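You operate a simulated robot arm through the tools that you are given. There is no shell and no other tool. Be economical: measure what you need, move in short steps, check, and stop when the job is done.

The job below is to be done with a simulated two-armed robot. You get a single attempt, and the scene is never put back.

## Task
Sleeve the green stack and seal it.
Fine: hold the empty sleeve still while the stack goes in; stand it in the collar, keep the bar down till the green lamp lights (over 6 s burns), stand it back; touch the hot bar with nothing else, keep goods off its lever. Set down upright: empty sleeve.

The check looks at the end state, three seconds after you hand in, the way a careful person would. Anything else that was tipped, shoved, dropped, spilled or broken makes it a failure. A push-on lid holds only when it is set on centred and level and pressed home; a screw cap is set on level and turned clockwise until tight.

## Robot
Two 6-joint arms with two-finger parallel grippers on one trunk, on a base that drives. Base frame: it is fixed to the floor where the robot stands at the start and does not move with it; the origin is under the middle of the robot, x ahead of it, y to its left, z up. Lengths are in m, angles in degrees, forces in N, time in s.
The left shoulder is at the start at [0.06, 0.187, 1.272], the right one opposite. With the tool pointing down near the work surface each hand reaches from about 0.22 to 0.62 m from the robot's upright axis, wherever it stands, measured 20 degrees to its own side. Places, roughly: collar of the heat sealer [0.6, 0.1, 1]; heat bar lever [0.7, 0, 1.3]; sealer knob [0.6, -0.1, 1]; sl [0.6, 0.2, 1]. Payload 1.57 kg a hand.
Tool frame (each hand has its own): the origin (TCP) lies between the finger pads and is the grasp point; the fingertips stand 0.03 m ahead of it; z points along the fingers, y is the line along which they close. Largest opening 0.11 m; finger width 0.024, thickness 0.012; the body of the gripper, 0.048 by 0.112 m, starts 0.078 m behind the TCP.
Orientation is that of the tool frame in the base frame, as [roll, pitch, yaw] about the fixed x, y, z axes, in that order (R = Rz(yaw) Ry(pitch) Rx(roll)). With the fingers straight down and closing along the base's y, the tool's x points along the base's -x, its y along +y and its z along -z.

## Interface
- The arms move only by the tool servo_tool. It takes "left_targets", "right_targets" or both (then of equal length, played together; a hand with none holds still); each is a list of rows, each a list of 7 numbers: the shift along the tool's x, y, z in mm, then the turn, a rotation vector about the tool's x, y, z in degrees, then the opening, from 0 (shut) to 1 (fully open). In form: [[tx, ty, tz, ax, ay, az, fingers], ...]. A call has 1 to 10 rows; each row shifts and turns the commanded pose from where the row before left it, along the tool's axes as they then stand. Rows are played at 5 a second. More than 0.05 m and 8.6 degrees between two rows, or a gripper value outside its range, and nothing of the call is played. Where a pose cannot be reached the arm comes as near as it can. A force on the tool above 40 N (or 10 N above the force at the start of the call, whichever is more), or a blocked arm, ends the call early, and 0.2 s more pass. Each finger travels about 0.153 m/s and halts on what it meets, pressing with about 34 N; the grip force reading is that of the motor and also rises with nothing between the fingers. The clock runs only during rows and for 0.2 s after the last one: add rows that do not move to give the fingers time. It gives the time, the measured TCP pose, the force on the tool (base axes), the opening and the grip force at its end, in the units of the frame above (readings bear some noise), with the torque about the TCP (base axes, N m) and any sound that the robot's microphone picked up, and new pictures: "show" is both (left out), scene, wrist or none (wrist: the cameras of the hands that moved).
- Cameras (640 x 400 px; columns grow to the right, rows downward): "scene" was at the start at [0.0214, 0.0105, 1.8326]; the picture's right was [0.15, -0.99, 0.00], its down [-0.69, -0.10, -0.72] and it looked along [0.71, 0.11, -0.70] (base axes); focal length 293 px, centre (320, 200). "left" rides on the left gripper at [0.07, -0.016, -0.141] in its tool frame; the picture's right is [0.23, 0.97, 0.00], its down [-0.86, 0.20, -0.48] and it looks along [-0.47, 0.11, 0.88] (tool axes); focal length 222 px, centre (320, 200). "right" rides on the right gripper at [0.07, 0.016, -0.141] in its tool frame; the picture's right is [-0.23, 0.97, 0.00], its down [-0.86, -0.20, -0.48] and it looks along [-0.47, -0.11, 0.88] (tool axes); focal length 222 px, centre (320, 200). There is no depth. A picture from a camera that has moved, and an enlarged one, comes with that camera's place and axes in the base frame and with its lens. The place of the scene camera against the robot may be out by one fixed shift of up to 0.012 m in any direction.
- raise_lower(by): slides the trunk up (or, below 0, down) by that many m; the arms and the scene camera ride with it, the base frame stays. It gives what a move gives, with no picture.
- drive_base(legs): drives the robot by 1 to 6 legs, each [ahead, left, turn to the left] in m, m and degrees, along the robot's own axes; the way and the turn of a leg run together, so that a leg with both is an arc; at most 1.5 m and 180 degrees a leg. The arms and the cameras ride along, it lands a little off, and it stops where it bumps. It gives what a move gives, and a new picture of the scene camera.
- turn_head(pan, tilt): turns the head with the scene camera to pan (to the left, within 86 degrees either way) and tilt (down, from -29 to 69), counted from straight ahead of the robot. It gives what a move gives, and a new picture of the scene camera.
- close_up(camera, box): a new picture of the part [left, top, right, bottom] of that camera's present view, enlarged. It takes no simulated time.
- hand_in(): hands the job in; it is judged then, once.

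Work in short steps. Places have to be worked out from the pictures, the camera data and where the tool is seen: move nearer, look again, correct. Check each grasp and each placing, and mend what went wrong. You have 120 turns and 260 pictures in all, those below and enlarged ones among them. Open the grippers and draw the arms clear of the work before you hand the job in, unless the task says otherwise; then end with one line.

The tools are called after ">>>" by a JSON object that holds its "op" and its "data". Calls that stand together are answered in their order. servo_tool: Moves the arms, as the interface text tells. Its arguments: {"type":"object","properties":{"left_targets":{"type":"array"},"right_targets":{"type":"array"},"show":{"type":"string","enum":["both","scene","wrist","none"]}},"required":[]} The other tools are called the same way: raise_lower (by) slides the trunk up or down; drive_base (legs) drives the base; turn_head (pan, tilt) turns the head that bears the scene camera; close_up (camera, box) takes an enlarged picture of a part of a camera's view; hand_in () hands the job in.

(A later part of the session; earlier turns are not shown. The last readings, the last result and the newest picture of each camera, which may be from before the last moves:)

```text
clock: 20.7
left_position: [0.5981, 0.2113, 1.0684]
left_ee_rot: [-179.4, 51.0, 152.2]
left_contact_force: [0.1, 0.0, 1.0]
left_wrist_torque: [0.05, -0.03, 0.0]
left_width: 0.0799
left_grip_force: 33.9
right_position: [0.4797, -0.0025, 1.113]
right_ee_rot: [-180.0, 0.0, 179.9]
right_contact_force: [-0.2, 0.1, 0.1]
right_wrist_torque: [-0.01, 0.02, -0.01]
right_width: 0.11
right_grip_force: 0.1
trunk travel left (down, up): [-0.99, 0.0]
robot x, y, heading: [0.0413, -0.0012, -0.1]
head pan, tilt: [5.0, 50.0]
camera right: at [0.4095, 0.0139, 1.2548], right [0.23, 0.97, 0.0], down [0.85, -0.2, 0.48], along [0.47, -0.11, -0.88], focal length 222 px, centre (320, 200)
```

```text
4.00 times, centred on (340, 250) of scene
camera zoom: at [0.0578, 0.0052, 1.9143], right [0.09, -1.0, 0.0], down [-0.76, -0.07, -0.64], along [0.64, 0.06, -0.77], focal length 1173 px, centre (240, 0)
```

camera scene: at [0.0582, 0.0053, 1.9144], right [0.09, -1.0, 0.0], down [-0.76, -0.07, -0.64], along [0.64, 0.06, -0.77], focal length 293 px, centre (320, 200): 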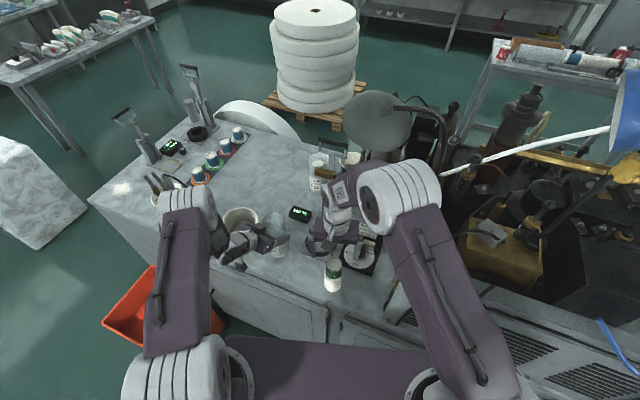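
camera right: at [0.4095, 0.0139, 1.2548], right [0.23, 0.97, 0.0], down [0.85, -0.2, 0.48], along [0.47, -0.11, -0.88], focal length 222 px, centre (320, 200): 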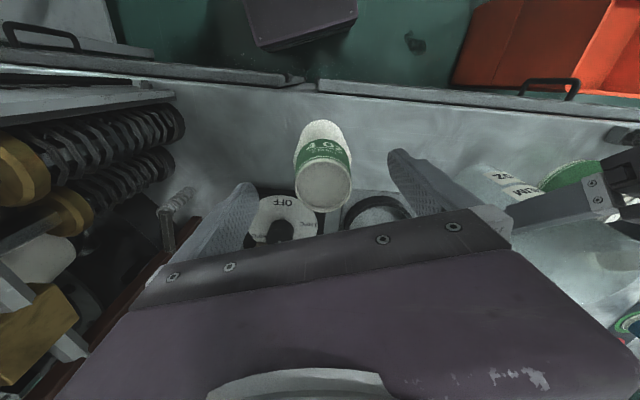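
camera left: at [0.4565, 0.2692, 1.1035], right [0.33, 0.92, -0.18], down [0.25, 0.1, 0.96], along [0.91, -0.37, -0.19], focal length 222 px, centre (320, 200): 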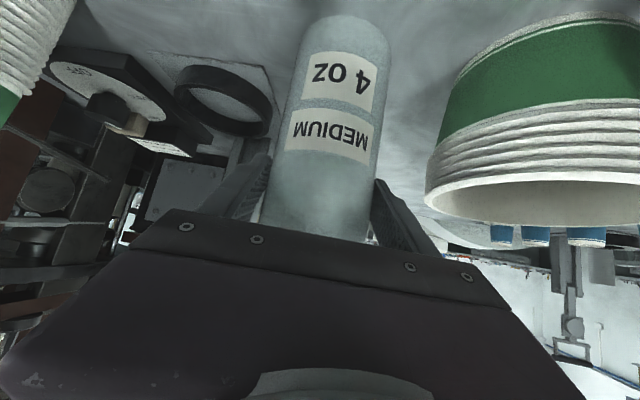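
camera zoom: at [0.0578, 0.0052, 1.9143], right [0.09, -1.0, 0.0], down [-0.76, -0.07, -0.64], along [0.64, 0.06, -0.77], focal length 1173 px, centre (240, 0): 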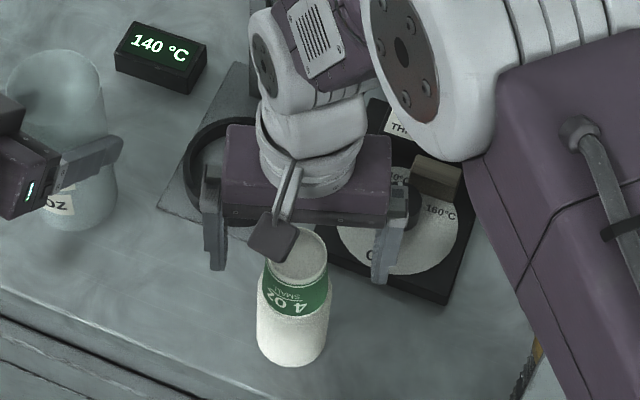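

Aligned; overlap about 12 mm. I lower 4 mm more and close on the stack's narrow top.

>>> {"op": "servo_tool", "data": {"right_targets": [[0, 0, 4, 0, 0, 0, 0.7], [0, 0, 0, 0, 0, 0, 0.5], [0, 0, 0, 0, 0, 0, 0.4], [0, 0, 0, 0, 0, 0, 0.36], [0, 0, 0, 0, 0, 0, 0.34], [0, 0, 0, 0, 0, 0, 0.34]], "show": "wrist"}}

>>> {"op": "close_up", "data": {"camera": "scene", "box": [290, 200, 390, 300]}}

```text
clock: 22.1
left_position: [0.5984, 0.2107, 1.0675]
left_ee_rot: [-179.3, 50.9, 152.2]
left_contact_force: [0.1, -0.3, 2.5]
left_wrist_torque: [0.06, -0.06, -0.01]
left_width: 0.0802
left_grip_force: 33.7
right_position: [0.4818, -0.0025, 1.1089]
right_ee_rot: [180.0, 0.0, 179.9]
right_contact_force: [0.3, -0.1, -0.2]
right_wrist_torque: [-0.02, 0.01, 0.0]
right_width: 0.0459
right_grip_force: 34.3
trunk travel left (down, up): [-0.99, 0.0]
robot x, y, heading: [0.0466, 0.0017, 0.0]
head pan, tilt: [5.0, 50.0]
camera right: at [0.4094, 0.0137, 1.2508], right [0.23, 0.97, 0.0], down [0.85, -0.2, 0.48], along [0.47, -0.11, -0.88], focal length 222 px, centre (320, 200)
```

right: 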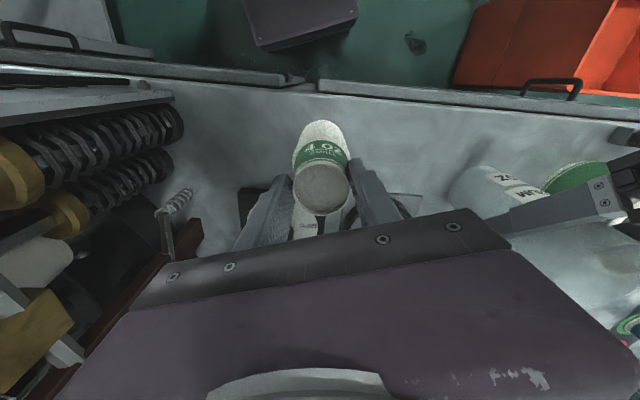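

```text
4.00 times, centred on (340, 250) of scene
camera zoom: at [0.0578, 0.0052, 1.9143], right [0.09, -1.0, 0.0], down [-0.76, -0.07, -0.64], along [0.64, 0.06, -0.77], focal length 1173 px, centre (240, 0)
```

zoom: 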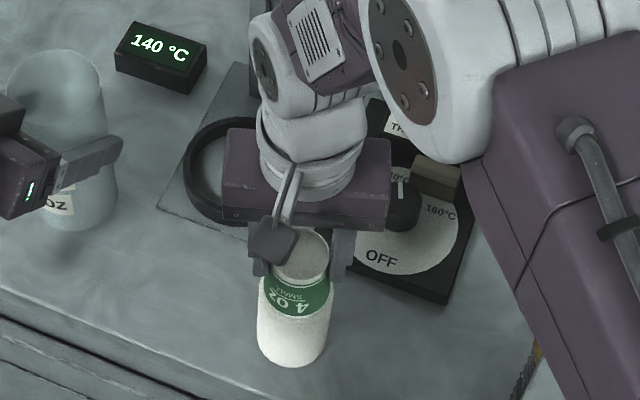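

Held at width 0.046. I lift 4 cm and check that the whole stack comes along.

>>> {"op": "servo_tool", "data": {"right_targets": [[0, 0, -15, 0, 0, 0, 0.34], [0, 0, -25, 0, 0, 0, 0.34], [0, 0, 0, 0, 0, 0, 0.34]], "show": "wrist"}}

>>> {"op": "close_up", "data": {"camera": "scene", "box": [290, 200, 390, 300]}}

```text
clock: 22.9
left_position: [0.598, 0.2115, 1.0683]
left_ee_rot: [-179.5, 50.9, 152.1]
left_contact_force: [-0.5, 0.8, 1.6]
left_wrist_torque: [0.1, 0.05, 0.02]
left_width: 0.0799
left_grip_force: 33.7
right_position: [0.4795, -0.0006, 1.1495]
right_ee_rot: [180.0, 0.0, 180.0]
right_contact_force: [0.3, 0.0, -0.5]
right_wrist_torque: [0.04, 0.01, 0.01]
right_width: 0.0459
right_grip_force: 33.8
trunk travel left (down, up): [-0.99, 0.0]
robot x, y, heading: [0.0426, 0.0003, -0.2]
head pan, tilt: [5.0, 50.0]
camera right: at [0.4095, 0.0141, 1.2912], right [0.23, 0.97, 0.0], down [0.86, -0.2, 0.48], along [0.47, -0.11, -0.88], focal length 222 px, centre (320, 200)
```

right: 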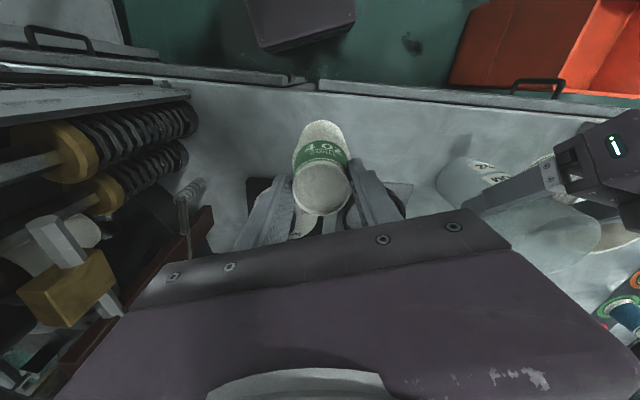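

```text
4.00 times, centred on (340, 250) of scene
camera zoom: at [0.0578, 0.0052, 1.9143], right [0.09, -1.0, 0.0], down [-0.76, -0.07, -0.64], along [0.64, 0.06, -0.77], focal length 1173 px, centre (240, 0)
```

zoom: 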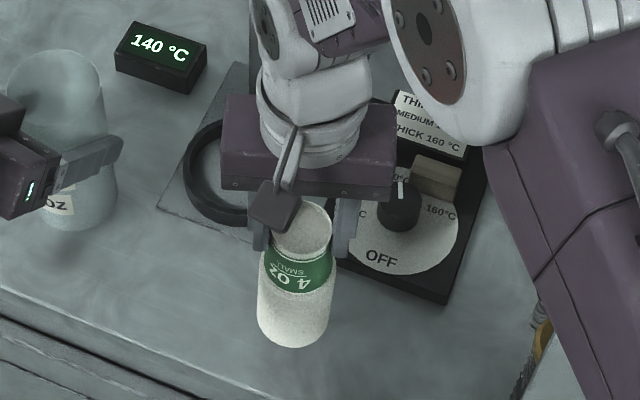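

The whole stack lifts as one. I raise it to clear the sleeve rim and step it right to leave space for bringing the sleeve in.

>>> {"op": "servo_tool", "data": {"right_targets": [[0, 0, -45, 0, 0, 0, 0.34], [0, 0, -45, 0, 0, 0, 0.34], [0, -15, -45, 0, 0, 0, 0.34], [0, -30, -45, 0, 0, 0, 0.34], [0, -25, -10, 0, 0, 0, 0.34], [0, 0, 0, 0, 0, 0, 0.34]], "show": "scene"}}

```text
refused: row 4 steps farther than a row can; nothing moved
```

Row 4 was too long; same move with smaller steps.

>>> {"op": "servo_tool", "data": {"right_targets": [[0, 0, -45, 0, 0, 0, 0.34], [0, 0, -45, 0, 0, 0, 0.34], [0, -15, -45, 0, 0, 0, 0.34], [0, -25, -40, 0, 0, 0, 0.34], [0, -30, -10, 0, 0, 0, 0.34], [0, 0, 0, 0, 0, 0, 0.34]], "show": "scene"}}

```text
clock: 24.3
left_position: [0.5998, 0.2113, 1.0677]
left_ee_rot: [-179.3, 50.8, 152.2]
left_contact_force: [-0.5, 0.2, 1.0]
left_wrist_torque: [-0.01, -0.09, -0.03]
left_width: 0.0801
left_grip_force: 34.1
right_position: [0.4813, -0.0705, 1.332]
right_ee_rot: [180.0, -0.1, 180.0]
right_contact_force: [0.6, 0.0, -1.3]
right_wrist_torque: [0.03, -0.02, 0.0]
right_width: 0.046
right_grip_force: 33.0
trunk travel left (down, up): [-0.99, 0.0]
robot x, y, heading: [0.0401, -0.0018, -0.0]
head pan, tilt: [5.0, 50.0]
camera scene: at [0.058, 0.0054, 1.9143], right [0.09, -1.0, 0.0], down [-0.76, -0.07, -0.64], along [0.64, 0.06, -0.77], focal length 293 px, centre (320, 200)
```

scene: 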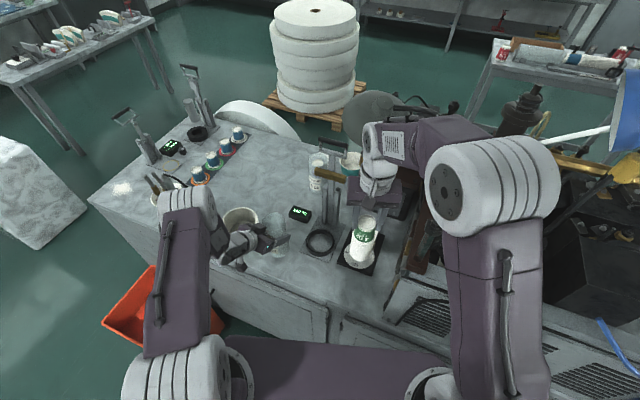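

Now the left hand lifts the sleeve 3 cm and carries it toward (0.535,0.04), where both arms can work.

>>> {"op": "servo_tool", "data": {"left_targets": [[-11.5, 0, -9.5, 0, 0, 0, 0.66], [-11.5, 0, -9.5, 0, 0, 0, 0.66], [-4, -36.3, 4.8, 0, 0, 0, 0.66], [-4, -36.3, 4.8, 0, 0, 0, 0.66], [-4, -36.3, 4.8, 0, 0, 0, 0.66], [-4, -36.3, 4.8, 0, 0, 0, 0.66], [-4, -36.3, 4.8, 0, 0, 0, 0.66], [0, 0, 0, 0, 0, 0, 0.66]], "show": "both"}}

```text
clock: 26.1
left_position: [0.6235, 0.0527, 1.1122]
left_ee_rot: [-177.9, 50.5, 153.0]
left_contact_force: [-0.3, 0.0, 0.1]
left_wrist_torque: [-0.01, -0.02, -0.03]
left_width: 0.0727
left_grip_force: 0.1
left hand out of reach, approached as far as the arm can: row 3, 4, 5, 6, 7
right_position: [0.4814, -0.0703, 1.3314]
right_ee_rot: [-179.9, 0.0, 180.0]
right_contact_force: [-0.4, 0.9, -0.3]
right_wrist_torque: [-0.03, 0.02, -0.02]
right_width: 0.0456
right_grip_force: 34.0
trunk travel left (down, up): [-0.99, 0.0]
robot x, y, heading: [0.0412, -0.0005, 0.1]
head pan, tilt: [5.0, 50.0]
camera scene: at [0.0587, 0.0073, 1.9142], right [0.09, -1.0, 0.0], down [-0.76, -0.07, -0.64], along [0.64, 0.05, -0.77], focal length 293 px, centre (320, 200)
camera left: at [0.4827, 0.1121, 1.1475], right [0.34, 0.92, -0.2], down [0.26, 0.11, 0.96], along [0.91, -0.37, -0.2], focal length 222 px, centre (320, 200)
```

scene: 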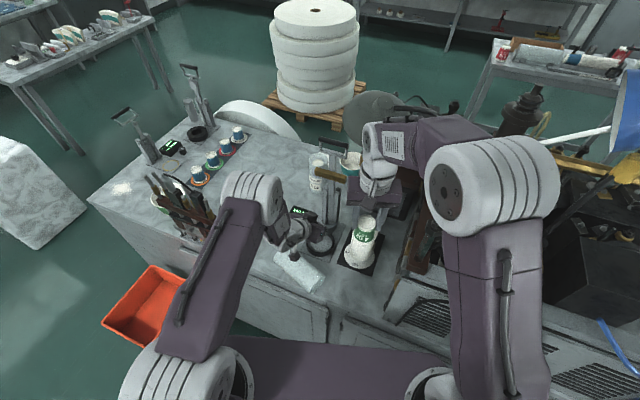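
left: 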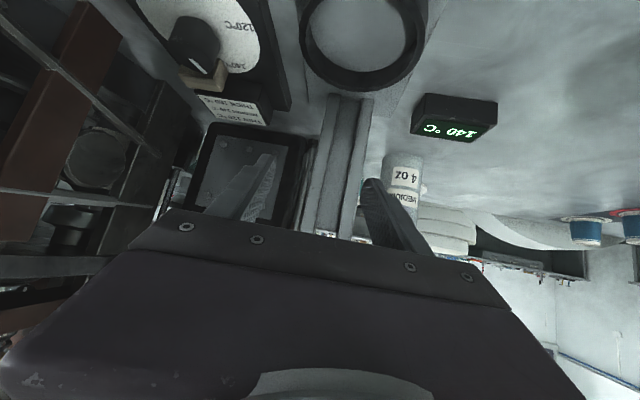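

The arm couldn't come in and was pushed outward; the sleeve slipped out and seems to be lying on the bench. I look closely before doing anything.

>>> {"op": "close_up", "data": {"camera": "scene", "box": [230, 190, 390, 310]}}

>>> {"op": "close_up", "data": {"camera": "scene", "box": [280, 130, 380, 215]}}

>>> {"op": "close_up", "data": {"camera": "right", "box": [160, 0, 640, 300]}}

```text
3.33 times, centred on (310, 250) of scene
camera zoom: at [0.0587, 0.0073, 1.9142], right [0.09, -1.0, 0.0], down [-0.76, -0.07, -0.64], along [0.64, 0.05, -0.77], focal length 977 px, centre (353, 33)
```

zoom: 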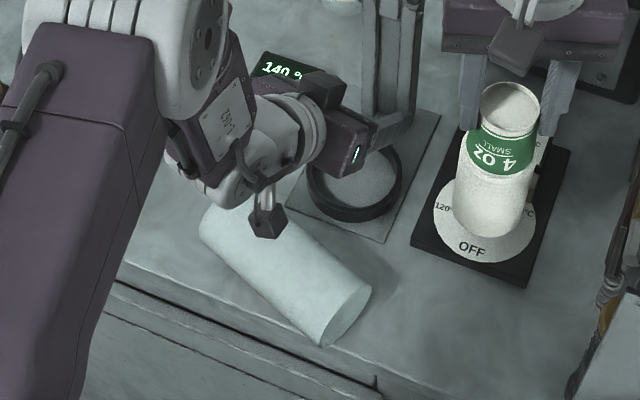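

```text
4.71 times, centred on (330, 172) of scene
camera zoom: at [0.0587, 0.0073, 1.9142], right [0.09, -1.0, 0.0], down [-0.76, -0.07, -0.64], along [0.64, 0.05, -0.77], focal length 1380 px, centre (273, 329)
```

zoom: 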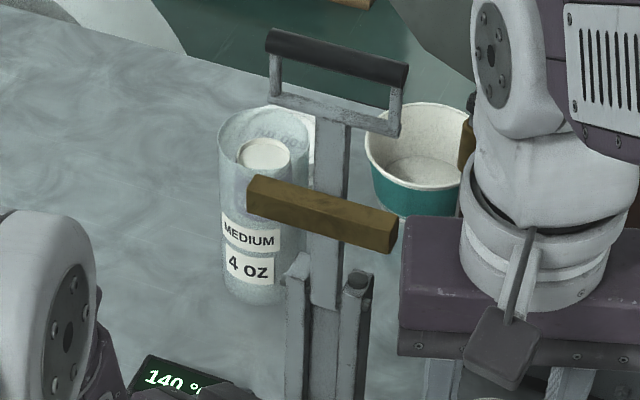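

```text
1.33 times, centred on (400, 150) of right
camera zoom: at [0.4109, -0.054, 1.4734], right [0.23, 0.97, 0.0], down [0.86, -0.2, 0.48], along [0.47, -0.11, -0.88], focal length 296 px, centre (213, 267)
```

zoom: 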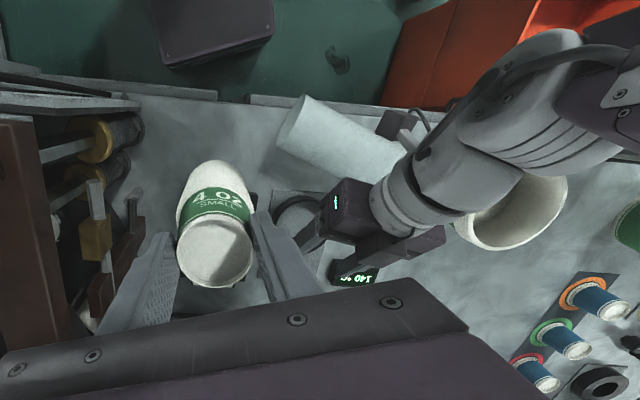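

The sealer is untouched; the sleeve lies on its side at roughly (0.47,0.05)–(0.56,0.195). I raise the left hand straight up and leftward, away from everything.

>>> {"op": "servo_tool", "data": {"left_targets": [[-28, 0, -23, 0, 0, 0, 0.66], [-28, 10, -23, 0, 0, 0, 0.66], [-28, 20, -23, 0, 0, 0, 0.66], [-25, 30, -20, 0, 0, 0, 0.8]], "show": "scene"}}

>>> {"op": "close_up", "data": {"camera": "scene", "box": [230, 190, 390, 310]}}

```text
clock: 27.1
left_position: [0.6535, 0.1111, 1.2541]
left_ee_rot: [-179.3, 50.9, 152.3]
left_contact_force: [1.2, -0.2, 0.0]
left_wrist_torque: [-0.03, -0.04, -0.02]
left_width: 0.088
left_grip_force: 0.1
right_position: [0.4815, -0.0703, 1.331]
right_ee_rot: [-180.0, 0.0, 179.8]
right_contact_force: [-1.0, -0.3, -1.1]
right_wrist_torque: [-0.01, 0.0, -0.02]
right_width: 0.0456
right_grip_force: 34.2
trunk travel left (down, up): [-0.99, 0.0]
robot x, y, heading: [0.0407, -0.0004, 0.2]
head pan, tilt: [5.0, 50.0]
camera scene: at [0.0577, 0.0064, 1.9142], right [0.09, -1.0, 0.0], down [-0.76, -0.07, -0.64], along [0.64, 0.06, -0.77], focal length 293 px, centre (320, 200)
```

scene: 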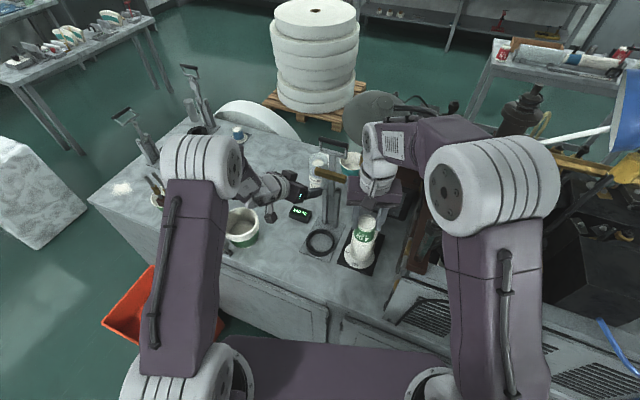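

```text
3.33 times, centred on (310, 250) of scene
camera zoom: at [0.0577, 0.0064, 1.9142], right [0.09, -1.0, 0.0], down [-0.76, -0.07, -0.64], along [0.64, 0.06, -0.77], focal length 977 px, centre (353, 33)
```

zoom: 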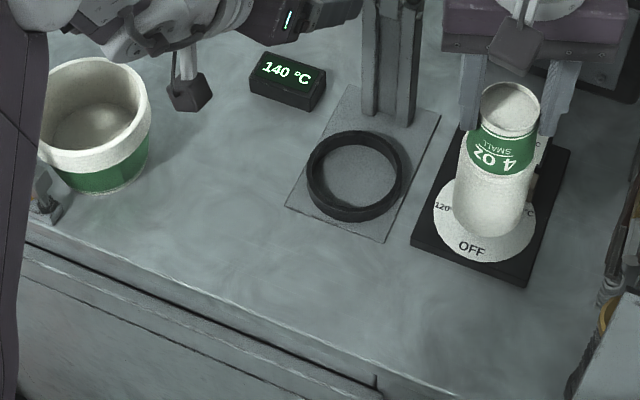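

The sleeve is no longer on the bench — likely rolled off the front edge. I look for it with the right wrist camera and the head tilted down; neither touches anything.

>>> {"op": "turn_head", "data": {"pan": 0, "tilt": 69}}

>>> {"op": "close_up", "data": {"camera": "right", "box": [0, 0, 640, 400]}}

>>> {"op": "close_up", "data": {"camera": "left", "box": [0, 0, 640, 400]}}

```text
clock: 27.9
left_position: [0.6537, 0.1086, 1.2525]
left_ee_rot: [-179.5, 51.0, 152.2]
left_contact_force: [-0.7, 0.6, 0.4]
left_wrist_torque: [-0.01, -0.03, -0.01]
left_width: 0.0878
left_grip_force: 0.0
right_position: [0.4809, -0.0724, 1.3311]
right_ee_rot: [180.0, 0.0, 180.0]
right_contact_force: [-0.2, -0.4, -0.5]
right_wrist_torque: [0.0, 0.02, 0.0]
right_width: 0.0459
right_grip_force: 34.3
trunk travel left (down, up): [-0.99, 0.0]
robot x, y, heading: [0.0388, 0.0005, -0.1]
head pan, tilt: [0.0, 68.8]
camera scene: at [0.0372, -0.0018, 1.8924], right [0.0, -1.0, 0.0], down [-0.93, 0.0, -0.36], along [0.36, 0.0, -0.93], focal length 293 px, centre (320, 200)
```

scene: 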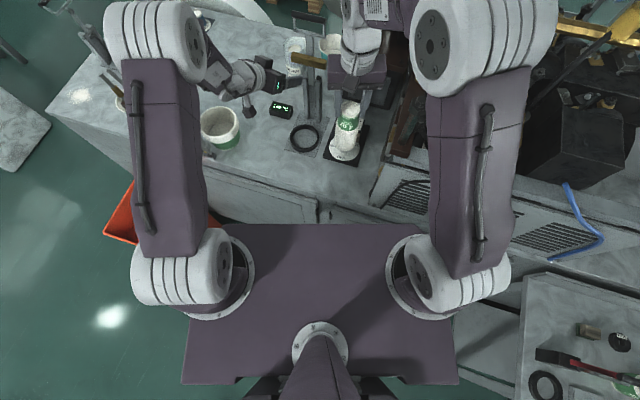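

```text
1.00 times, centred on (320, 200) of right
camera zoom: at [0.4103, -0.0556, 1.4736], right [0.23, 0.97, 0.0], down [0.85, -0.2, 0.48], along [0.47, -0.11, -0.88], focal length 222 px, centre (320, 200)
```

zoom: 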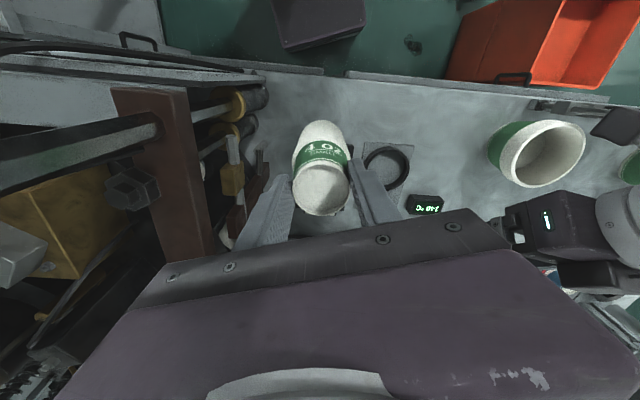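

```text
1.00 times, centred on (320, 200) of left
camera zoom: at [0.5109, 0.1671, 1.2882], right [0.33, 0.93, -0.18], down [0.25, 0.1, 0.96], along [0.91, -0.37, -0.19], focal length 222 px, centre (320, 200)
```

zoom: 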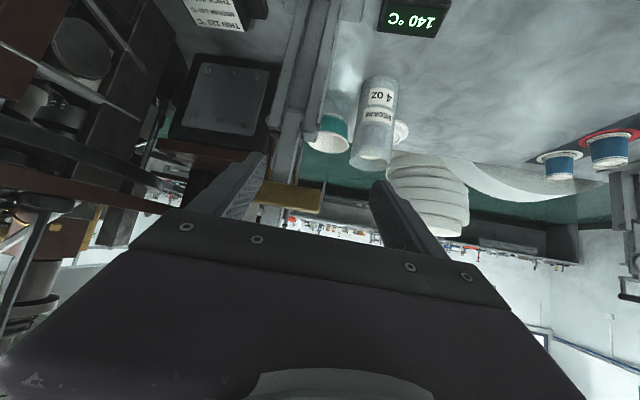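

The sleeve has probably fallen to the floor between robot and bench. The trunk can go 0.99 m down, so it may be recoverable. First I move the left hand away from the hot bar and set the stack back at its place.

>>> {"op": "servo_tool", "data": {"left_targets": [[12, 35, -14, 0, 0, 0, 1], [12, 35, -14, 0, 0, 0, 1], [0, 35, -25, 0, 0, 0, 1], [-28, 15, -23, 0, 0, 0, 1], [-28, 15, -23, 0, 0, 0, 1], [-28, 0, -23, 0, 0, 0, 1]], "right_targets": [[0, 30, 0, 0, 0, 0, 0.34], [0, 30, 10, 0, 0, 0, 0.34], [0, 11, 45, 0, 0, 0, 0.34], [0, 0, 48, 0, 0, 0, 0.34], [0, 0, 48, 0, 0, 0, 0.34], [0, 0, 48, 0, 0, 0, 0.34]], "show": "both"}}

```text
clock: 29.4
left_position: [0.6699, 0.2561, 1.3735]
left_ee_rot: [-179.4, 50.8, 152.4]
left_contact_force: [0.2, 0.6, 0.3]
left_wrist_torque: [0.01, 0.03, 0.01]
left_width: 0.1099
left_grip_force: 0.0
right_position: [0.4805, -0.0005, 1.1333]
right_ee_rot: [180.0, 0.0, 180.0]
right_contact_force: [-0.5, 0.9, -0.8]
right_wrist_torque: [0.01, 0.0, -0.01]
right_width: 0.0456
right_grip_force: 33.9
trunk travel left (down, up): [-0.99, 0.0]
robot x, y, heading: [0.0404, -0.0008, 0.1]
head pan, tilt: [0.0, 68.8]
camera scene: at [0.0375, -0.0009, 1.8923], right [0.0, -1.0, 0.0], down [-0.93, 0.0, -0.36], along [0.36, 0.0, -0.93], focal length 293 px, centre (320, 200)
camera right: at [0.41, 0.0152, 1.2758], right [0.23, 0.97, 0.0], down [0.85, -0.2, 0.48], along [0.47, -0.11, -0.88], focal length 222 px, centre (320, 200)
camera left: at [0.5273, 0.3137, 1.4087], right [0.33, 0.93, -0.18], down [0.25, 0.1, 0.96], along [0.91, -0.37, -0.19], focal length 222 px, centre (320, 200)
```

scene: 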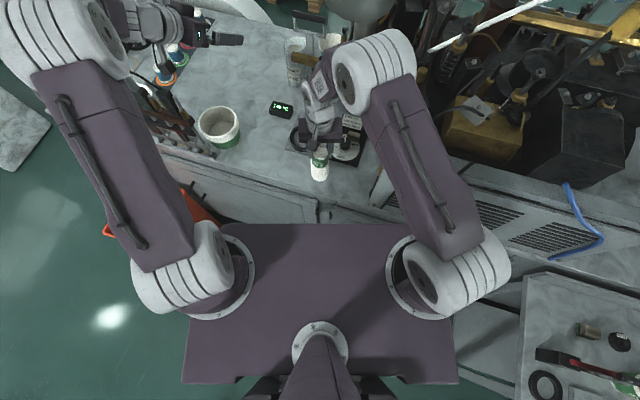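
right: 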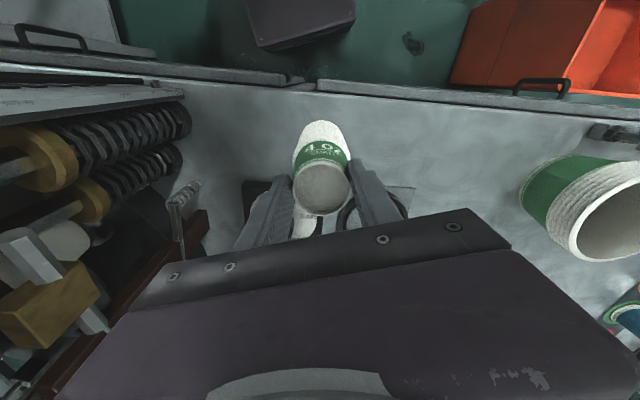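
left: 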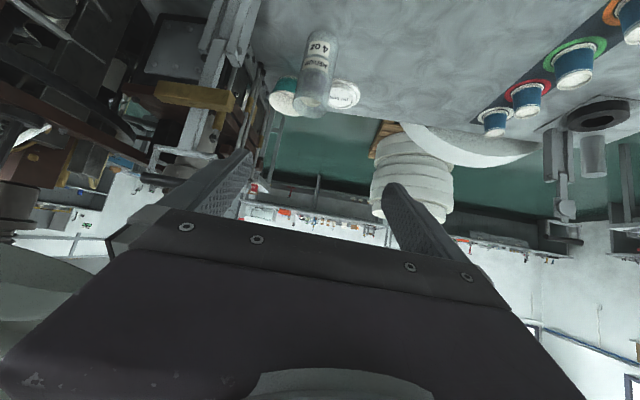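

Left is clear. I lower the stack the last 2.3 cm onto the bench and release gently.

>>> {"op": "servo_tool", "data": {"right_targets": [[0, 0, 12, 0, 0, 0, 0.34], [0, 0, 9, 0, 0, 0, 0.34], [0, 0, 3, 0, 0, 0, 0.34], [0, 0, 0, 0, 0, 0, 0.45], [0, 0, 0, 0, 0, 0, 0.6], [0, 0, 0, 0, 0, 0, 0.8], [0, 0, -30, 0, 0, 0, 0.9], [0, 0, -40, 0, 0, 0, 0.9], [0, 0, -40, 0, 0, 0, 0.9]], "show": "both"}}

```text
clock: 31.4
left_position: [0.6689, 0.2544, 1.373]
left_ee_rot: [-179.6, 50.9, 152.2]
left_contact_force: [-0.5, 0.3, 0.1]
left_wrist_torque: [-0.02, 0.0, -0.01]
left_width: 0.1102
left_grip_force: 0.0
right_position: [0.4793, -0.0013, 1.2212]
right_ee_rot: [180.0, 0.0, 180.0]
right_contact_force: [0.1, -0.6, -1.2]
right_wrist_torque: [0.01, 0.01, 0.0]
right_width: 0.0989
right_grip_force: 0.1
trunk travel left (down, up): [-0.99, 0.0]
robot x, y, heading: [0.0428, 0.0016, 0.1]
head pan, tilt: [0.0, 68.8]
camera scene: at [0.0361, -0.0016, 1.8923], right [0.0, -1.0, 0.0], down [-0.93, 0.0, -0.36], along [0.36, 0.0, -0.93], focal length 293 px, centre (320, 200)
camera right: at [0.4082, 0.0151, 1.363], right [0.23, 0.97, 0.0], down [0.85, -0.2, 0.48], along [0.47, -0.11, -0.88], focal length 222 px, centre (320, 200)
```

scene: 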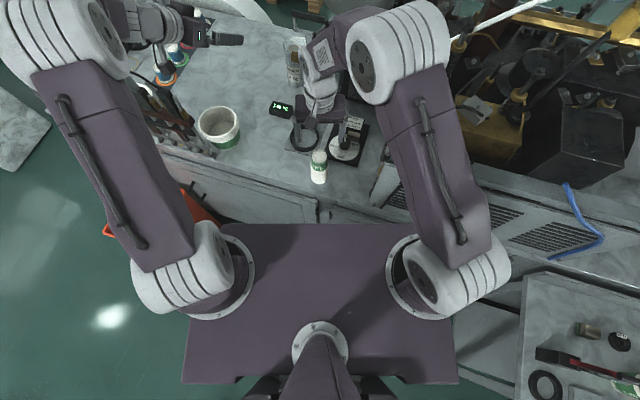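
right: 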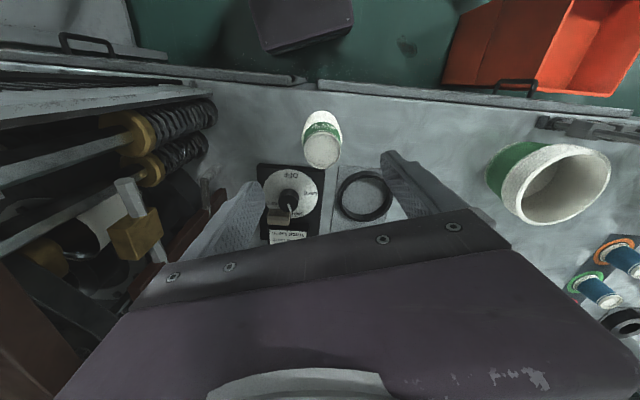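

The stack stands well. I raise the right hand clear and drive straight back to see the floor.

>>> {"op": "servo_tool", "data": {"right_targets": [[0, 0, -45, 0, 0, 0, 0.9], [0, 0, -45, 0, 0, 0, 0.9], [0, 0, -45, 0, 0, 0, 0.9]], "show": "none"}}

>>> {"op": "drive_base", "data": {"legs": [[-0.35, 0, 0]]}}

```text
clock: 32.1
left_position: [0.6691, 0.2545, 1.3737]
left_ee_rot: [-179.5, 50.8, 152.2]
left_contact_force: [0.1, -1.0, -0.2]
left_wrist_torque: [0.04, 0.02, 0.0]
left_width: 0.1103
left_grip_force: 0.0
right_position: [0.4775, -0.0003, 1.3571]
right_ee_rot: [180.0, 0.0, 179.9]
right_contact_force: [-0.6, 0.1, -0.3]
right_wrist_torque: [0.02, -0.03, -0.01]
right_width: 0.099
right_grip_force: 0.0
trunk travel left (down, up): [-0.99, 0.0]
robot x, y, heading: [0.0416, 0.002, -0.1]
head pan, tilt: [0.0, 68.8]
```

```text
clock: 34.4
left_position: [0.3221, 0.2563, 1.3724]
left_ee_rot: [-179.4, 50.7, 152.3]
left_contact_force: [0.5, 0.2, 0.3]
left_wrist_torque: [0.0, 0.0, 0.0]
left_width: 0.1101
left_grip_force: 0.1
right_position: [0.1305, -0.0003, 1.3546]
right_ee_rot: [179.9, -0.2, 179.9]
right_contact_force: [0.2, 0.7, 0.0]
right_wrist_torque: [-0.03, 0.01, 0.02]
right_width: 0.0992
right_grip_force: 0.2
trunk travel left (down, up): [-0.99, 0.0]
robot x, y, heading: [-0.309, -0.0026, 0.0]
head pan, tilt: [0.0, 68.8]
camera scene: at [-0.3089, -0.0013, 1.8923], right [0.0, -1.0, 0.0], down [-0.93, 0.0, -0.36], along [0.36, 0.0, -0.93], focal length 293 px, centre (320, 200)
```

scene: 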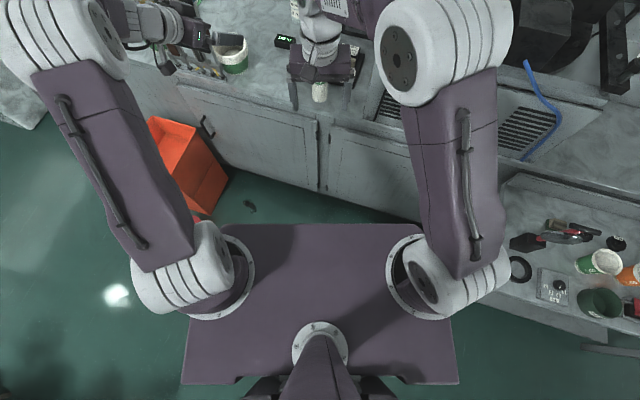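

Not visible yet between cabinet and base. I drive back further.

>>> {"op": "drive_base", "data": {"legs": [[-0.35, 0, 0]]}}

>>> {"op": "turn_head", "data": {"pan": 0, "tilt": 50}}

```text
clock: 36.7
left_position: [-0.0324, 0.2534, 1.372]
left_ee_rot: [-179.4, 50.7, 152.1]
left_contact_force: [0.1, 0.1, -0.9]
left_wrist_torque: [0.02, 0.03, -0.03]
left_width: 0.1101
left_grip_force: 0.1
right_position: [-0.2252, -0.0012, 1.3549]
right_ee_rot: [-179.9, -0.1, 179.6]
right_contact_force: [-0.4, -0.2, 0.4]
right_wrist_torque: [-0.01, 0.05, -0.02]
right_width: 0.0987
right_grip_force: 0.0
trunk travel left (down, up): [-0.99, 0.0]
robot x, y, heading: [-0.6653, 0.0005, -0.2]
head pan, tilt: [0.0, 68.8]
camera scene: at [-0.6651, -0.0002, 1.8923], right [-0.01, -1.0, 0.0], down [-0.93, 0.01, -0.36], along [0.36, 0.0, -0.93], focal length 293 px, centre (320, 200)
```

scene: 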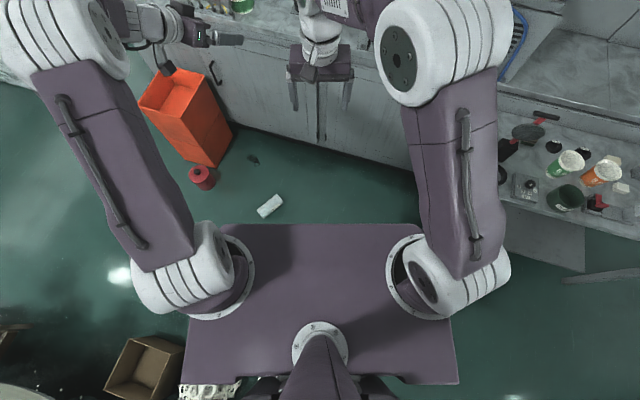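

```text
clock: 37.5
left_position: [-0.0363, 0.2525, 1.3729]
left_ee_rot: [-179.5, 50.9, 152.0]
left_contact_force: [-1.2, 0.0, 0.1]
left_wrist_torque: [-0.03, 0.0, -0.01]
left_width: 0.1099
left_grip_force: 0.0
right_position: [-0.2282, -0.0015, 1.3563]
right_ee_rot: [179.9, -0.1, 179.6]
right_contact_force: [0.9, 1.4, -0.4]
right_wrist_torque: [-0.01, -0.04, -0.01]
right_width: 0.0988
right_grip_force: 0.2
trunk travel left (down, up): [-0.99, 0.0]
robot x, y, heading: [-0.6646, -0.0028, -0.2]
head pan, tilt: [0.0, 50.0]
camera scene: at [-0.6487, -0.0002, 1.9142], right [-0.01, -1.0, 0.0], down [-0.77, 0.0, -0.64], along [0.64, 0.0, -0.77], focal length 293 px, centre (320, 200)
```

scene: 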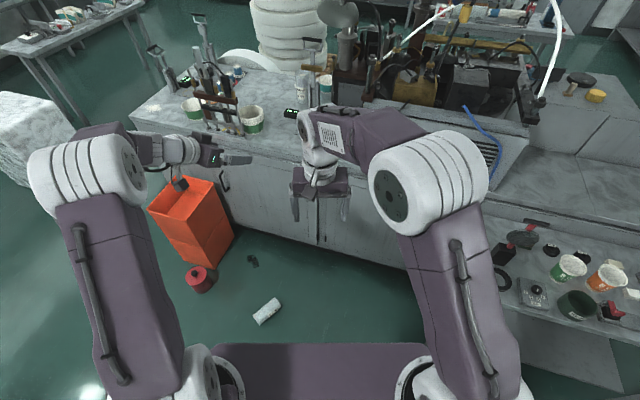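

Found it: the sleeve lies on the floor near (0.0,0.335). I zoom in to see its condition and which end is open.

>>> {"op": "close_up", "data": {"camera": "scene", "box": [235, 290, 300, 335]}}

>>> {"op": "close_up", "data": {"camera": "scene", "box": [220, 70, 360, 160]}}

```text
8.89 times, centred on (268, 312) of scene
camera zoom: at [-0.6487, -0.0002, 1.9142], right [-0.01, -1.0, 0.0], down [-0.77, 0.0, -0.64], along [0.64, 0.0, -0.77], focal length 2606 px, centre (787, -800)
```

zoom: 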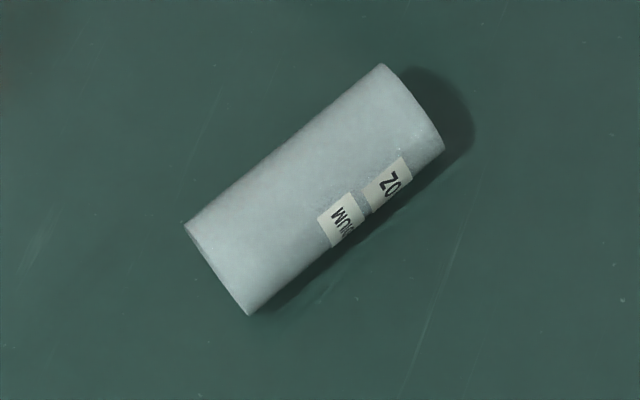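

```text
4.44 times, centred on (290, 115) of scene
camera zoom: at [-0.6487, -0.0002, 1.9142], right [-0.01, -1.0, 0.0], down [-0.77, 0.0, -0.64], along [0.64, 0.0, -0.77], focal length 1303 px, centre (453, 578)
```

zoom: 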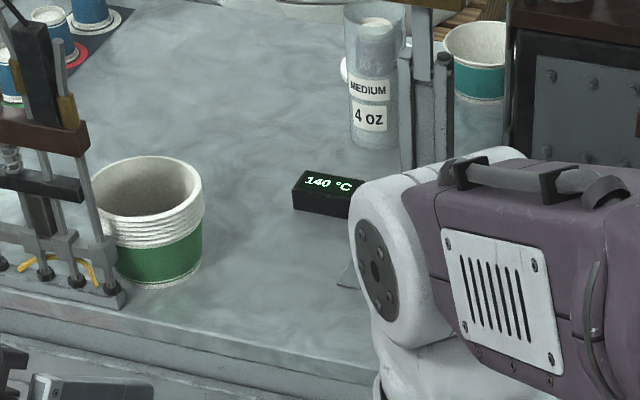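

The sleeve looks intact; its labels tell that the bottom is the end toward the bench-right (0.06,0.27), the mouth the end at (-0.05,0.40). I turn 45° left here and then translate so it lies ~0.5 m away in the left hand's sector.

>>> {"op": "drive_base", "data": {"legs": [[0, 0, 45], [0.24, -0.41, 0]]}}

```text
clock: 42.5
left_position: [0.0561, 0.5112, 1.3732]
left_ee_rot: [-179.4, 51.0, -162.2]
left_contact_force: [0.5, -0.7, 0.0]
left_wrist_torque: [0.01, -0.01, -0.01]
left_width: 0.1097
left_grip_force: 0.1
right_position: [0.1046, 0.1965, 1.3562]
right_ee_rot: [-179.9, 0.0, -134.5]
right_contact_force: [-0.2, -0.5, -0.3]
right_wrist_torque: [-0.01, -0.02, -0.01]
right_width: 0.0988
right_grip_force: 0.0
trunk travel left (down, up): [-0.99, 0.0]
robot x, y, heading: [-0.2024, -0.1158, 45.5]
head pan, tilt: [0.0, 50.0]
camera scene: at [-0.1917, -0.1049, 1.9143], right [0.71, -0.7, 0.0], down [-0.54, -0.55, -0.64], along [0.45, 0.46, -0.77], focal length 293 px, centre (320, 200)
```

scene: 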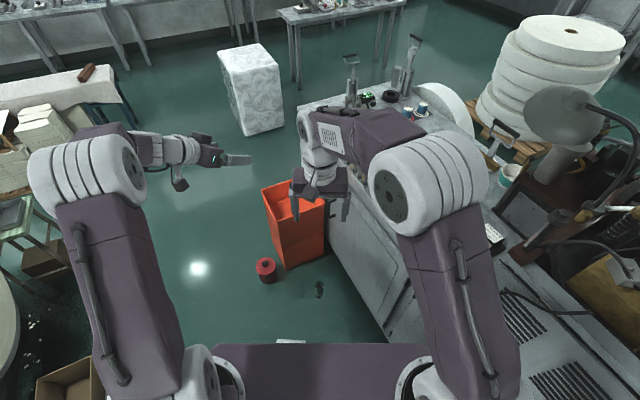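

The sleeve peeks out just ahead of the trunk plate. I straighten the left tool to vertical and start yawing it so that tool x will point to the sleeve's bottom end.

>>> {"op": "servo_tool", "data": {"left_targets": [[0, 0, 0, 0, 8.5, 0, 1], [0, 0, 0, 0, 8.5, 0, 1], [0, 0, 0, 0, 8.5, 0, 1], [0, 0, 0, 0, 8.5, 0, 1], [0, 0, 0, 0, 8.5, 0, 1], [0, 0, 0, 0, 8.5, 0, 1], [0, 0, 0, 0, 0, -8.5, 1], [0, 0, 0, 0, 0, -8.5, 1], [0, 0, 0, 0, 0, -8.5, 1], [0, 0, 0, 0, 0, -8.5, 1]], "show": "none"}}

>>> {"op": "servo_tool", "data": {"left_targets": [[0, 0, 0, 0, 0, -8.5, 1], [0, 0, 0, 0, 0, -8.5, 1], [0, 0, 0, 0, 0, -8.5, 1], [0, 0, 0, 0, 0, -8.5, 1], [0, 0, 0, 0, 0, -8.5, 1], [0, 0, 0, 0, 0, -8.5, 1], [0, 0, 0, 0, 0, -8.5, 1], [0, 0, 0, 0, 0, -8.5, 1], [0, 0, 0, 0, 0, -8.5, 1]], "show": "both"}}

```text
clock: 44.7
left_position: [0.0251, 0.4705, 1.3609]
left_ee_rot: [-179.8, -0.3, -128.5]
left_contact_force: [0.2, 0.4, 0.0]
left_wrist_torque: [0.02, 0.01, 0.01]
left_width: 0.1099
left_grip_force: 0.0
left hand out of reach, approached as far as the arm can: row 5, 6, 7
right_position: [0.1067, 0.1964, 1.3557]
right_ee_rot: [-180.0, 0.1, -134.6]
right_contact_force: [0.1, 0.8, 0.1]
right_wrist_torque: [-0.03, 0.01, -0.01]
right_width: 0.0992
right_grip_force: 0.1
trunk travel left (down, up): [-0.99, 0.0]
robot x, y, heading: [-0.2009, -0.1176, 45.6]
head pan, tilt: [0.0, 50.0]
```

```text
clock: 46.7
left_position: [0.025, 0.4706, 1.3618]
left_ee_rot: [179.8, -0.2, -52.0]
left_contact_force: [0.4, -0.4, 0.2]
left_wrist_torque: [0.0, -0.01, 0.0]
left_width: 0.11
left_grip_force: 0.0
right_position: [0.1059, 0.1959, 1.3556]
right_ee_rot: [179.9, 0.0, -134.5]
right_contact_force: [-0.2, -0.1, -0.1]
right_wrist_torque: [-0.01, -0.01, 0.0]
right_width: 0.0989
right_grip_force: 0.1
trunk travel left (down, up): [-0.99, 0.0]
robot x, y, heading: [-0.1993, -0.1154, 45.5]
head pan, tilt: [0.0, 50.0]
camera scene: at [-0.1882, -0.1057, 1.9143], right [0.71, -0.7, 0.0], down [-0.54, -0.55, -0.64], along [0.45, 0.46, -0.77], focal length 293 px, centre (320, 200)
camera left: at [0.0809, 0.4262, 1.5035], right [-0.63, -0.78, 0.0], down [-0.68, 0.55, 0.48], along [-0.37, 0.3, -0.88], focal length 222 px, centre (320, 200)
```

scene: 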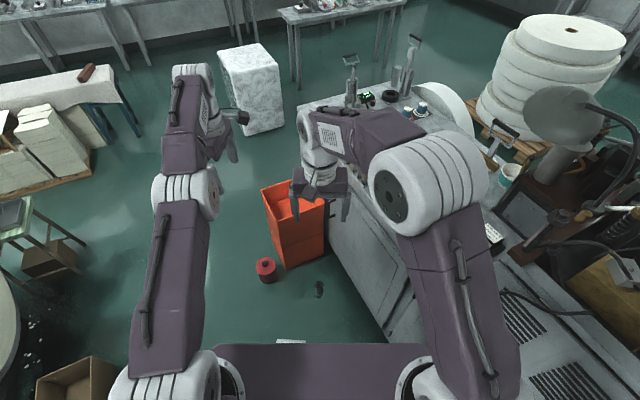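
left: 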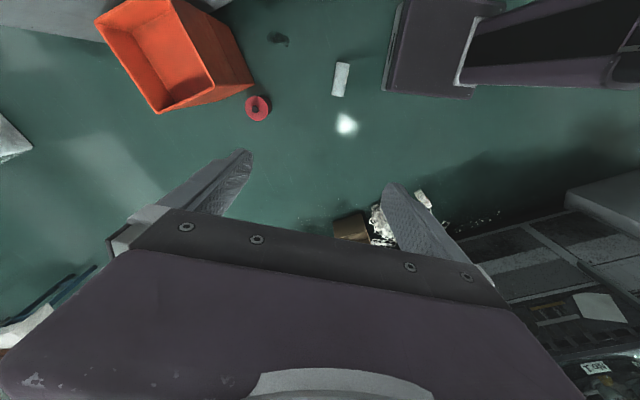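

The left-camera fix on the sleeve agrees: (0.003,0.335). I bring the left TCP above it while shifting the right hand 10 cm away to the right.

>>> {"op": "servo_tool", "data": {"left_targets": [[31, 33, 0, 0, 0, 0, 1], [31, 33, 0, 0, 0, 0, 1], [31, 33, 0, 0, 0, -3.5, 1]], "right_targets": [[0, -40, 0, 0, 0, 0, 1], [0, -40, 0, 0, 0, 0, 1], [0, -40, 0, 0, 0, 0, 1]], "show": "scene"}}

>>> {"op": "raise_lower", "data": {"by": -0.7}}

>>> {"op": "close_up", "data": {"camera": "left", "box": [0, 0, 640, 400]}}

```text
clock: 47.5
left_position: [0.034, 0.4546, 1.3718]
left_ee_rot: [179.6, -0.2, -51.1]
left_contact_force: [0.3, -0.9, -0.7]
left_wrist_torque: [0.01, 0.01, 0.0]
left_width: 0.11
left_grip_force: 0.0
left hand out of reach, approached as far as the arm can: row 1, 2, 3
right_position: [0.1936, 0.1107, 1.3565]
right_ee_rot: [180.0, -0.1, -134.4]
right_contact_force: [-0.1, -0.2, 0.8]
right_wrist_torque: [0.0, 0.03, 0.01]
right_width: 0.1101
right_grip_force: 0.0
trunk travel left (down, up): [-0.99, 0.0]
robot x, y, heading: [-0.2013, -0.1205, 45.5]
head pan, tilt: [0.0, 50.0]
camera scene: at [-0.1872, -0.1072, 1.9143], right [0.71, -0.7, 0.0], down [-0.54, -0.55, -0.64], along [0.45, 0.46, -0.77], focal length 293 px, centre (320, 200)
```

scene: 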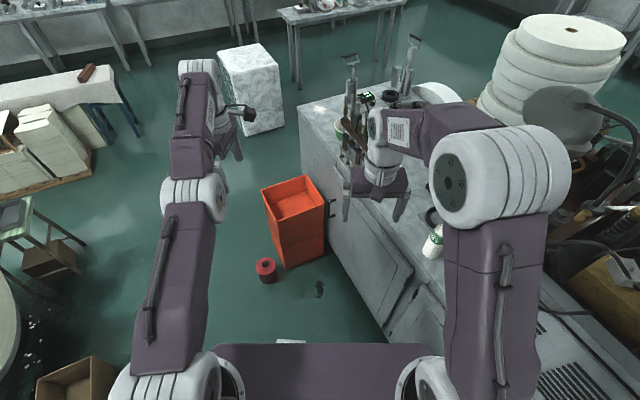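

```text
refused: -0.7 is not a number from -0.4 to 0.4
```

```text
1.00 times, centred on (320, 200) of left
camera zoom: at [0.0916, 0.411, 1.5143], right [-0.62, -0.79, 0.01], down [-0.69, 0.55, 0.48], along [-0.38, 0.29, -0.88], focal length 222 px, centre (320, 200)
```

zoom: 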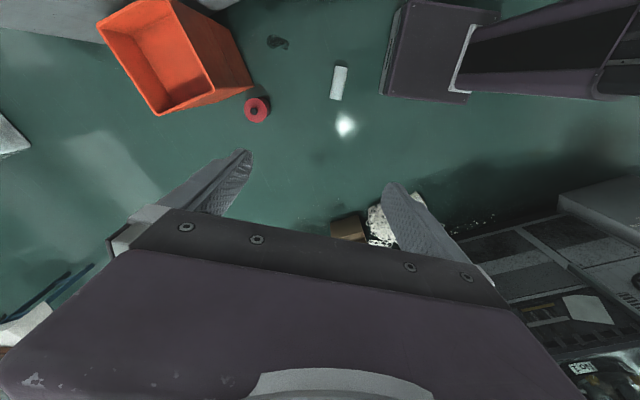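

The left arm couldn't come in at shoulder height; its stated range holds lower down. I lower the hand 0.2 m first, then move inward.

>>> {"op": "servo_tool", "data": {"left_targets": [[0, 0, 45, 0, 0, 0, 1], [0, 0, 45, 0, 0, 0, 1], [0, 0, 45, 0, 0, 0, 1], [0, 0, 45, 0, 0, 0, 1], [0, 0, 45, 0, 0, 0, 1], [20, 25, 0, 0, 0, 0, 1], [20, 25, 0, 0, 0, 0, 1], [20, 25, 0, 0, 0, 0, 1]], "show": "both"}}

```text
clock: 49.3
left_position: [0.0315, 0.3744, 1.152]
left_ee_rot: [179.9, -0.3, -48.6]
left_contact_force: [-0.6, 0.0, 0.0]
left_wrist_torque: [0.01, 0.05, 0.02]
left_width: 0.1099
left_grip_force: 0.1
left hand out of reach, approached as far as the arm can: row 1, 2, 3, 5
right_position: [0.1925, 0.1106, 1.355]
right_ee_rot: [-180.0, 0.0, -134.5]
right_contact_force: [-0.1, 0.1, -0.1]
right_wrist_torque: [0.0, 0.02, -0.01]
right_width: 0.1098
right_grip_force: 0.1
trunk travel left (down, up): [-0.99, 0.0]
robot x, y, heading: [-0.2022, -0.1193, 45.6]
head pan, tilt: [0.0, 50.0]
camera scene: at [-0.1882, -0.1065, 1.9143], right [0.71, -0.7, 0.0], down [-0.54, -0.55, -0.64], along [0.45, 0.46, -0.77], focal length 293 px, centre (320, 200)
camera left: at [0.0911, 0.3334, 1.2936], right [-0.58, -0.81, 0.0], down [-0.72, 0.51, 0.48], along [-0.39, 0.27, -0.88], focal length 222 px, centre (320, 200)
```

scene: 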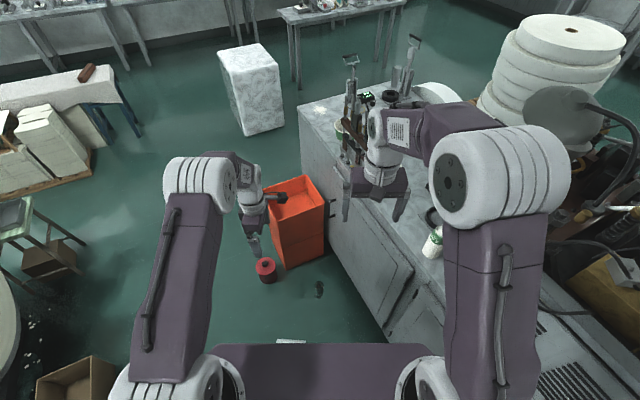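
left: 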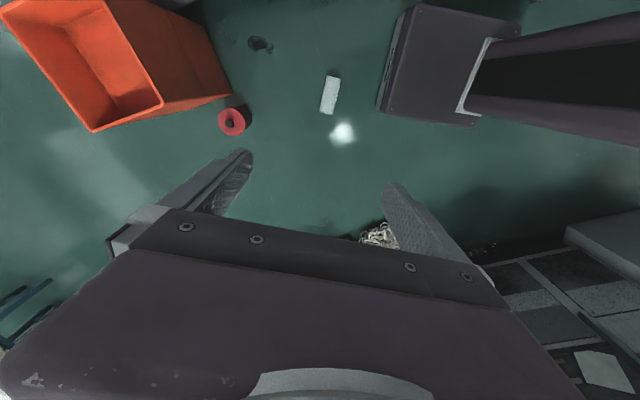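

Now within range. I finish centring above the sleeve and lower the trunk.

>>> {"op": "servo_tool", "data": {"left_targets": [[11, 24, 0, 0, 0, 0, 1], [0, 23, 0, 0, 0, 0, 1]], "show": "none"}}

>>> {"op": "raise_lower", "data": {"by": -0.4}}

>>> {"op": "raise_lower", "data": {"by": -0.35}}

>>> {"op": "close_up", "data": {"camera": "left", "box": [0, 0, 640, 400]}}

>>> {"op": "close_up", "data": {"camera": "scene", "box": [0, 0, 640, 400]}}

```text
clock: 49.9
left_position: [0.0032, 0.3344, 1.1533]
left_ee_rot: [179.8, -0.2, -48.6]
left_contact_force: [0.0, 0.0, 0.6]
left_wrist_torque: [0.01, 0.0, 0.01]
left_width: 0.11
left_grip_force: 0.1
right_position: [0.1915, 0.109, 1.3568]
right_ee_rot: [-180.0, 0.1, -134.5]
right_contact_force: [0.5, -0.2, -0.6]
right_wrist_torque: [-0.02, -0.02, 0.0]
right_width: 0.1101
right_grip_force: 0.1
trunk travel left (down, up): [-0.99, 0.0]
robot x, y, heading: [-0.2018, -0.1157, 45.6]
head pan, tilt: [0.0, 50.0]
```

```text
clock: 53.7
left_position: [0.0034, 0.3357, 0.7523]
left_ee_rot: [179.8, -0.1, -48.5]
left_contact_force: [0.6, 0.1, -0.2]
left_wrist_torque: [-0.01, -0.01, 0.02]
left_width: 0.1102
left_grip_force: 0.0
right_position: [0.1921, 0.1104, 0.9557]
right_ee_rot: [179.9, 0.0, -134.5]
right_contact_force: [-0.3, -0.8, 0.1]
right_wrist_torque: [0.02, 0.02, 0.0]
right_width: 0.1101
right_grip_force: 0.0
trunk travel left (down, up): [-0.59, 0.4]
robot x, y, heading: [-0.1991, -0.112, 45.6]
head pan, tilt: [0.0, 50.0]
```

```text
clock: 57.1
left_position: [0.0033, 0.3345, 0.4029]
left_ee_rot: [179.8, -0.2, -48.6]
left_contact_force: [0.9, 0.6, -0.3]
left_wrist_torque: [-0.02, -0.01, 0.01]
left_width: 0.1099
left_grip_force: 0.1
right_position: [0.1912, 0.1112, 0.6058]
right_ee_rot: [179.9, 0.0, -134.5]
right_contact_force: [0.1, 0.0, -0.1]
right_wrist_torque: [-0.02, 0.02, -0.01]
right_width: 0.1098
right_grip_force: 0.0
trunk travel left (down, up): [-0.24, 0.75]
robot x, y, heading: [-0.2037, -0.1173, 45.3]
head pan, tilt: [0.0, 50.0]
```

```text
1.00 times, centred on (320, 200) of left
camera zoom: at [0.0627, 0.2948, 0.5437], right [-0.58, -0.81, 0.01], down [-0.71, 0.51, 0.48], along [-0.39, 0.27, -0.88], focal length 222 px, centre (320, 200)
```

zoom: 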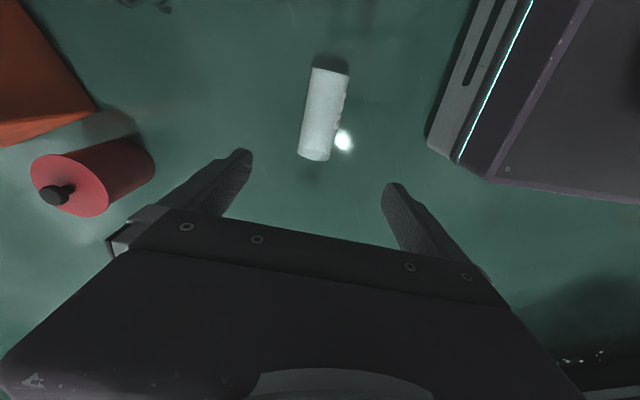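

```text
1.00 times, centred on (320, 200) of scene
camera zoom: at [-0.1883, -0.1059, 1.1643], right [0.71, -0.7, 0.0], down [-0.54, -0.55, -0.64], along [0.45, 0.46, -0.77], focal length 293 px, centre (320, 200)
```

zoom: 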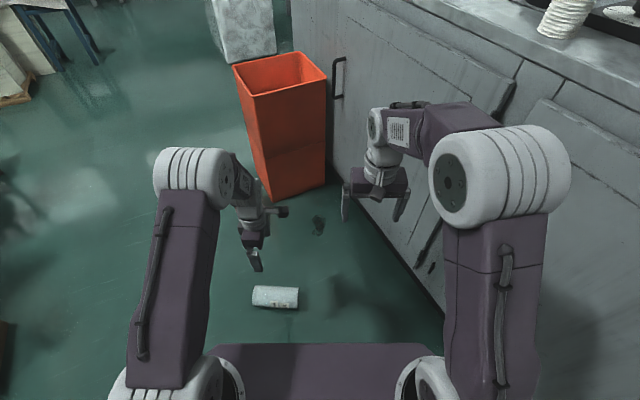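

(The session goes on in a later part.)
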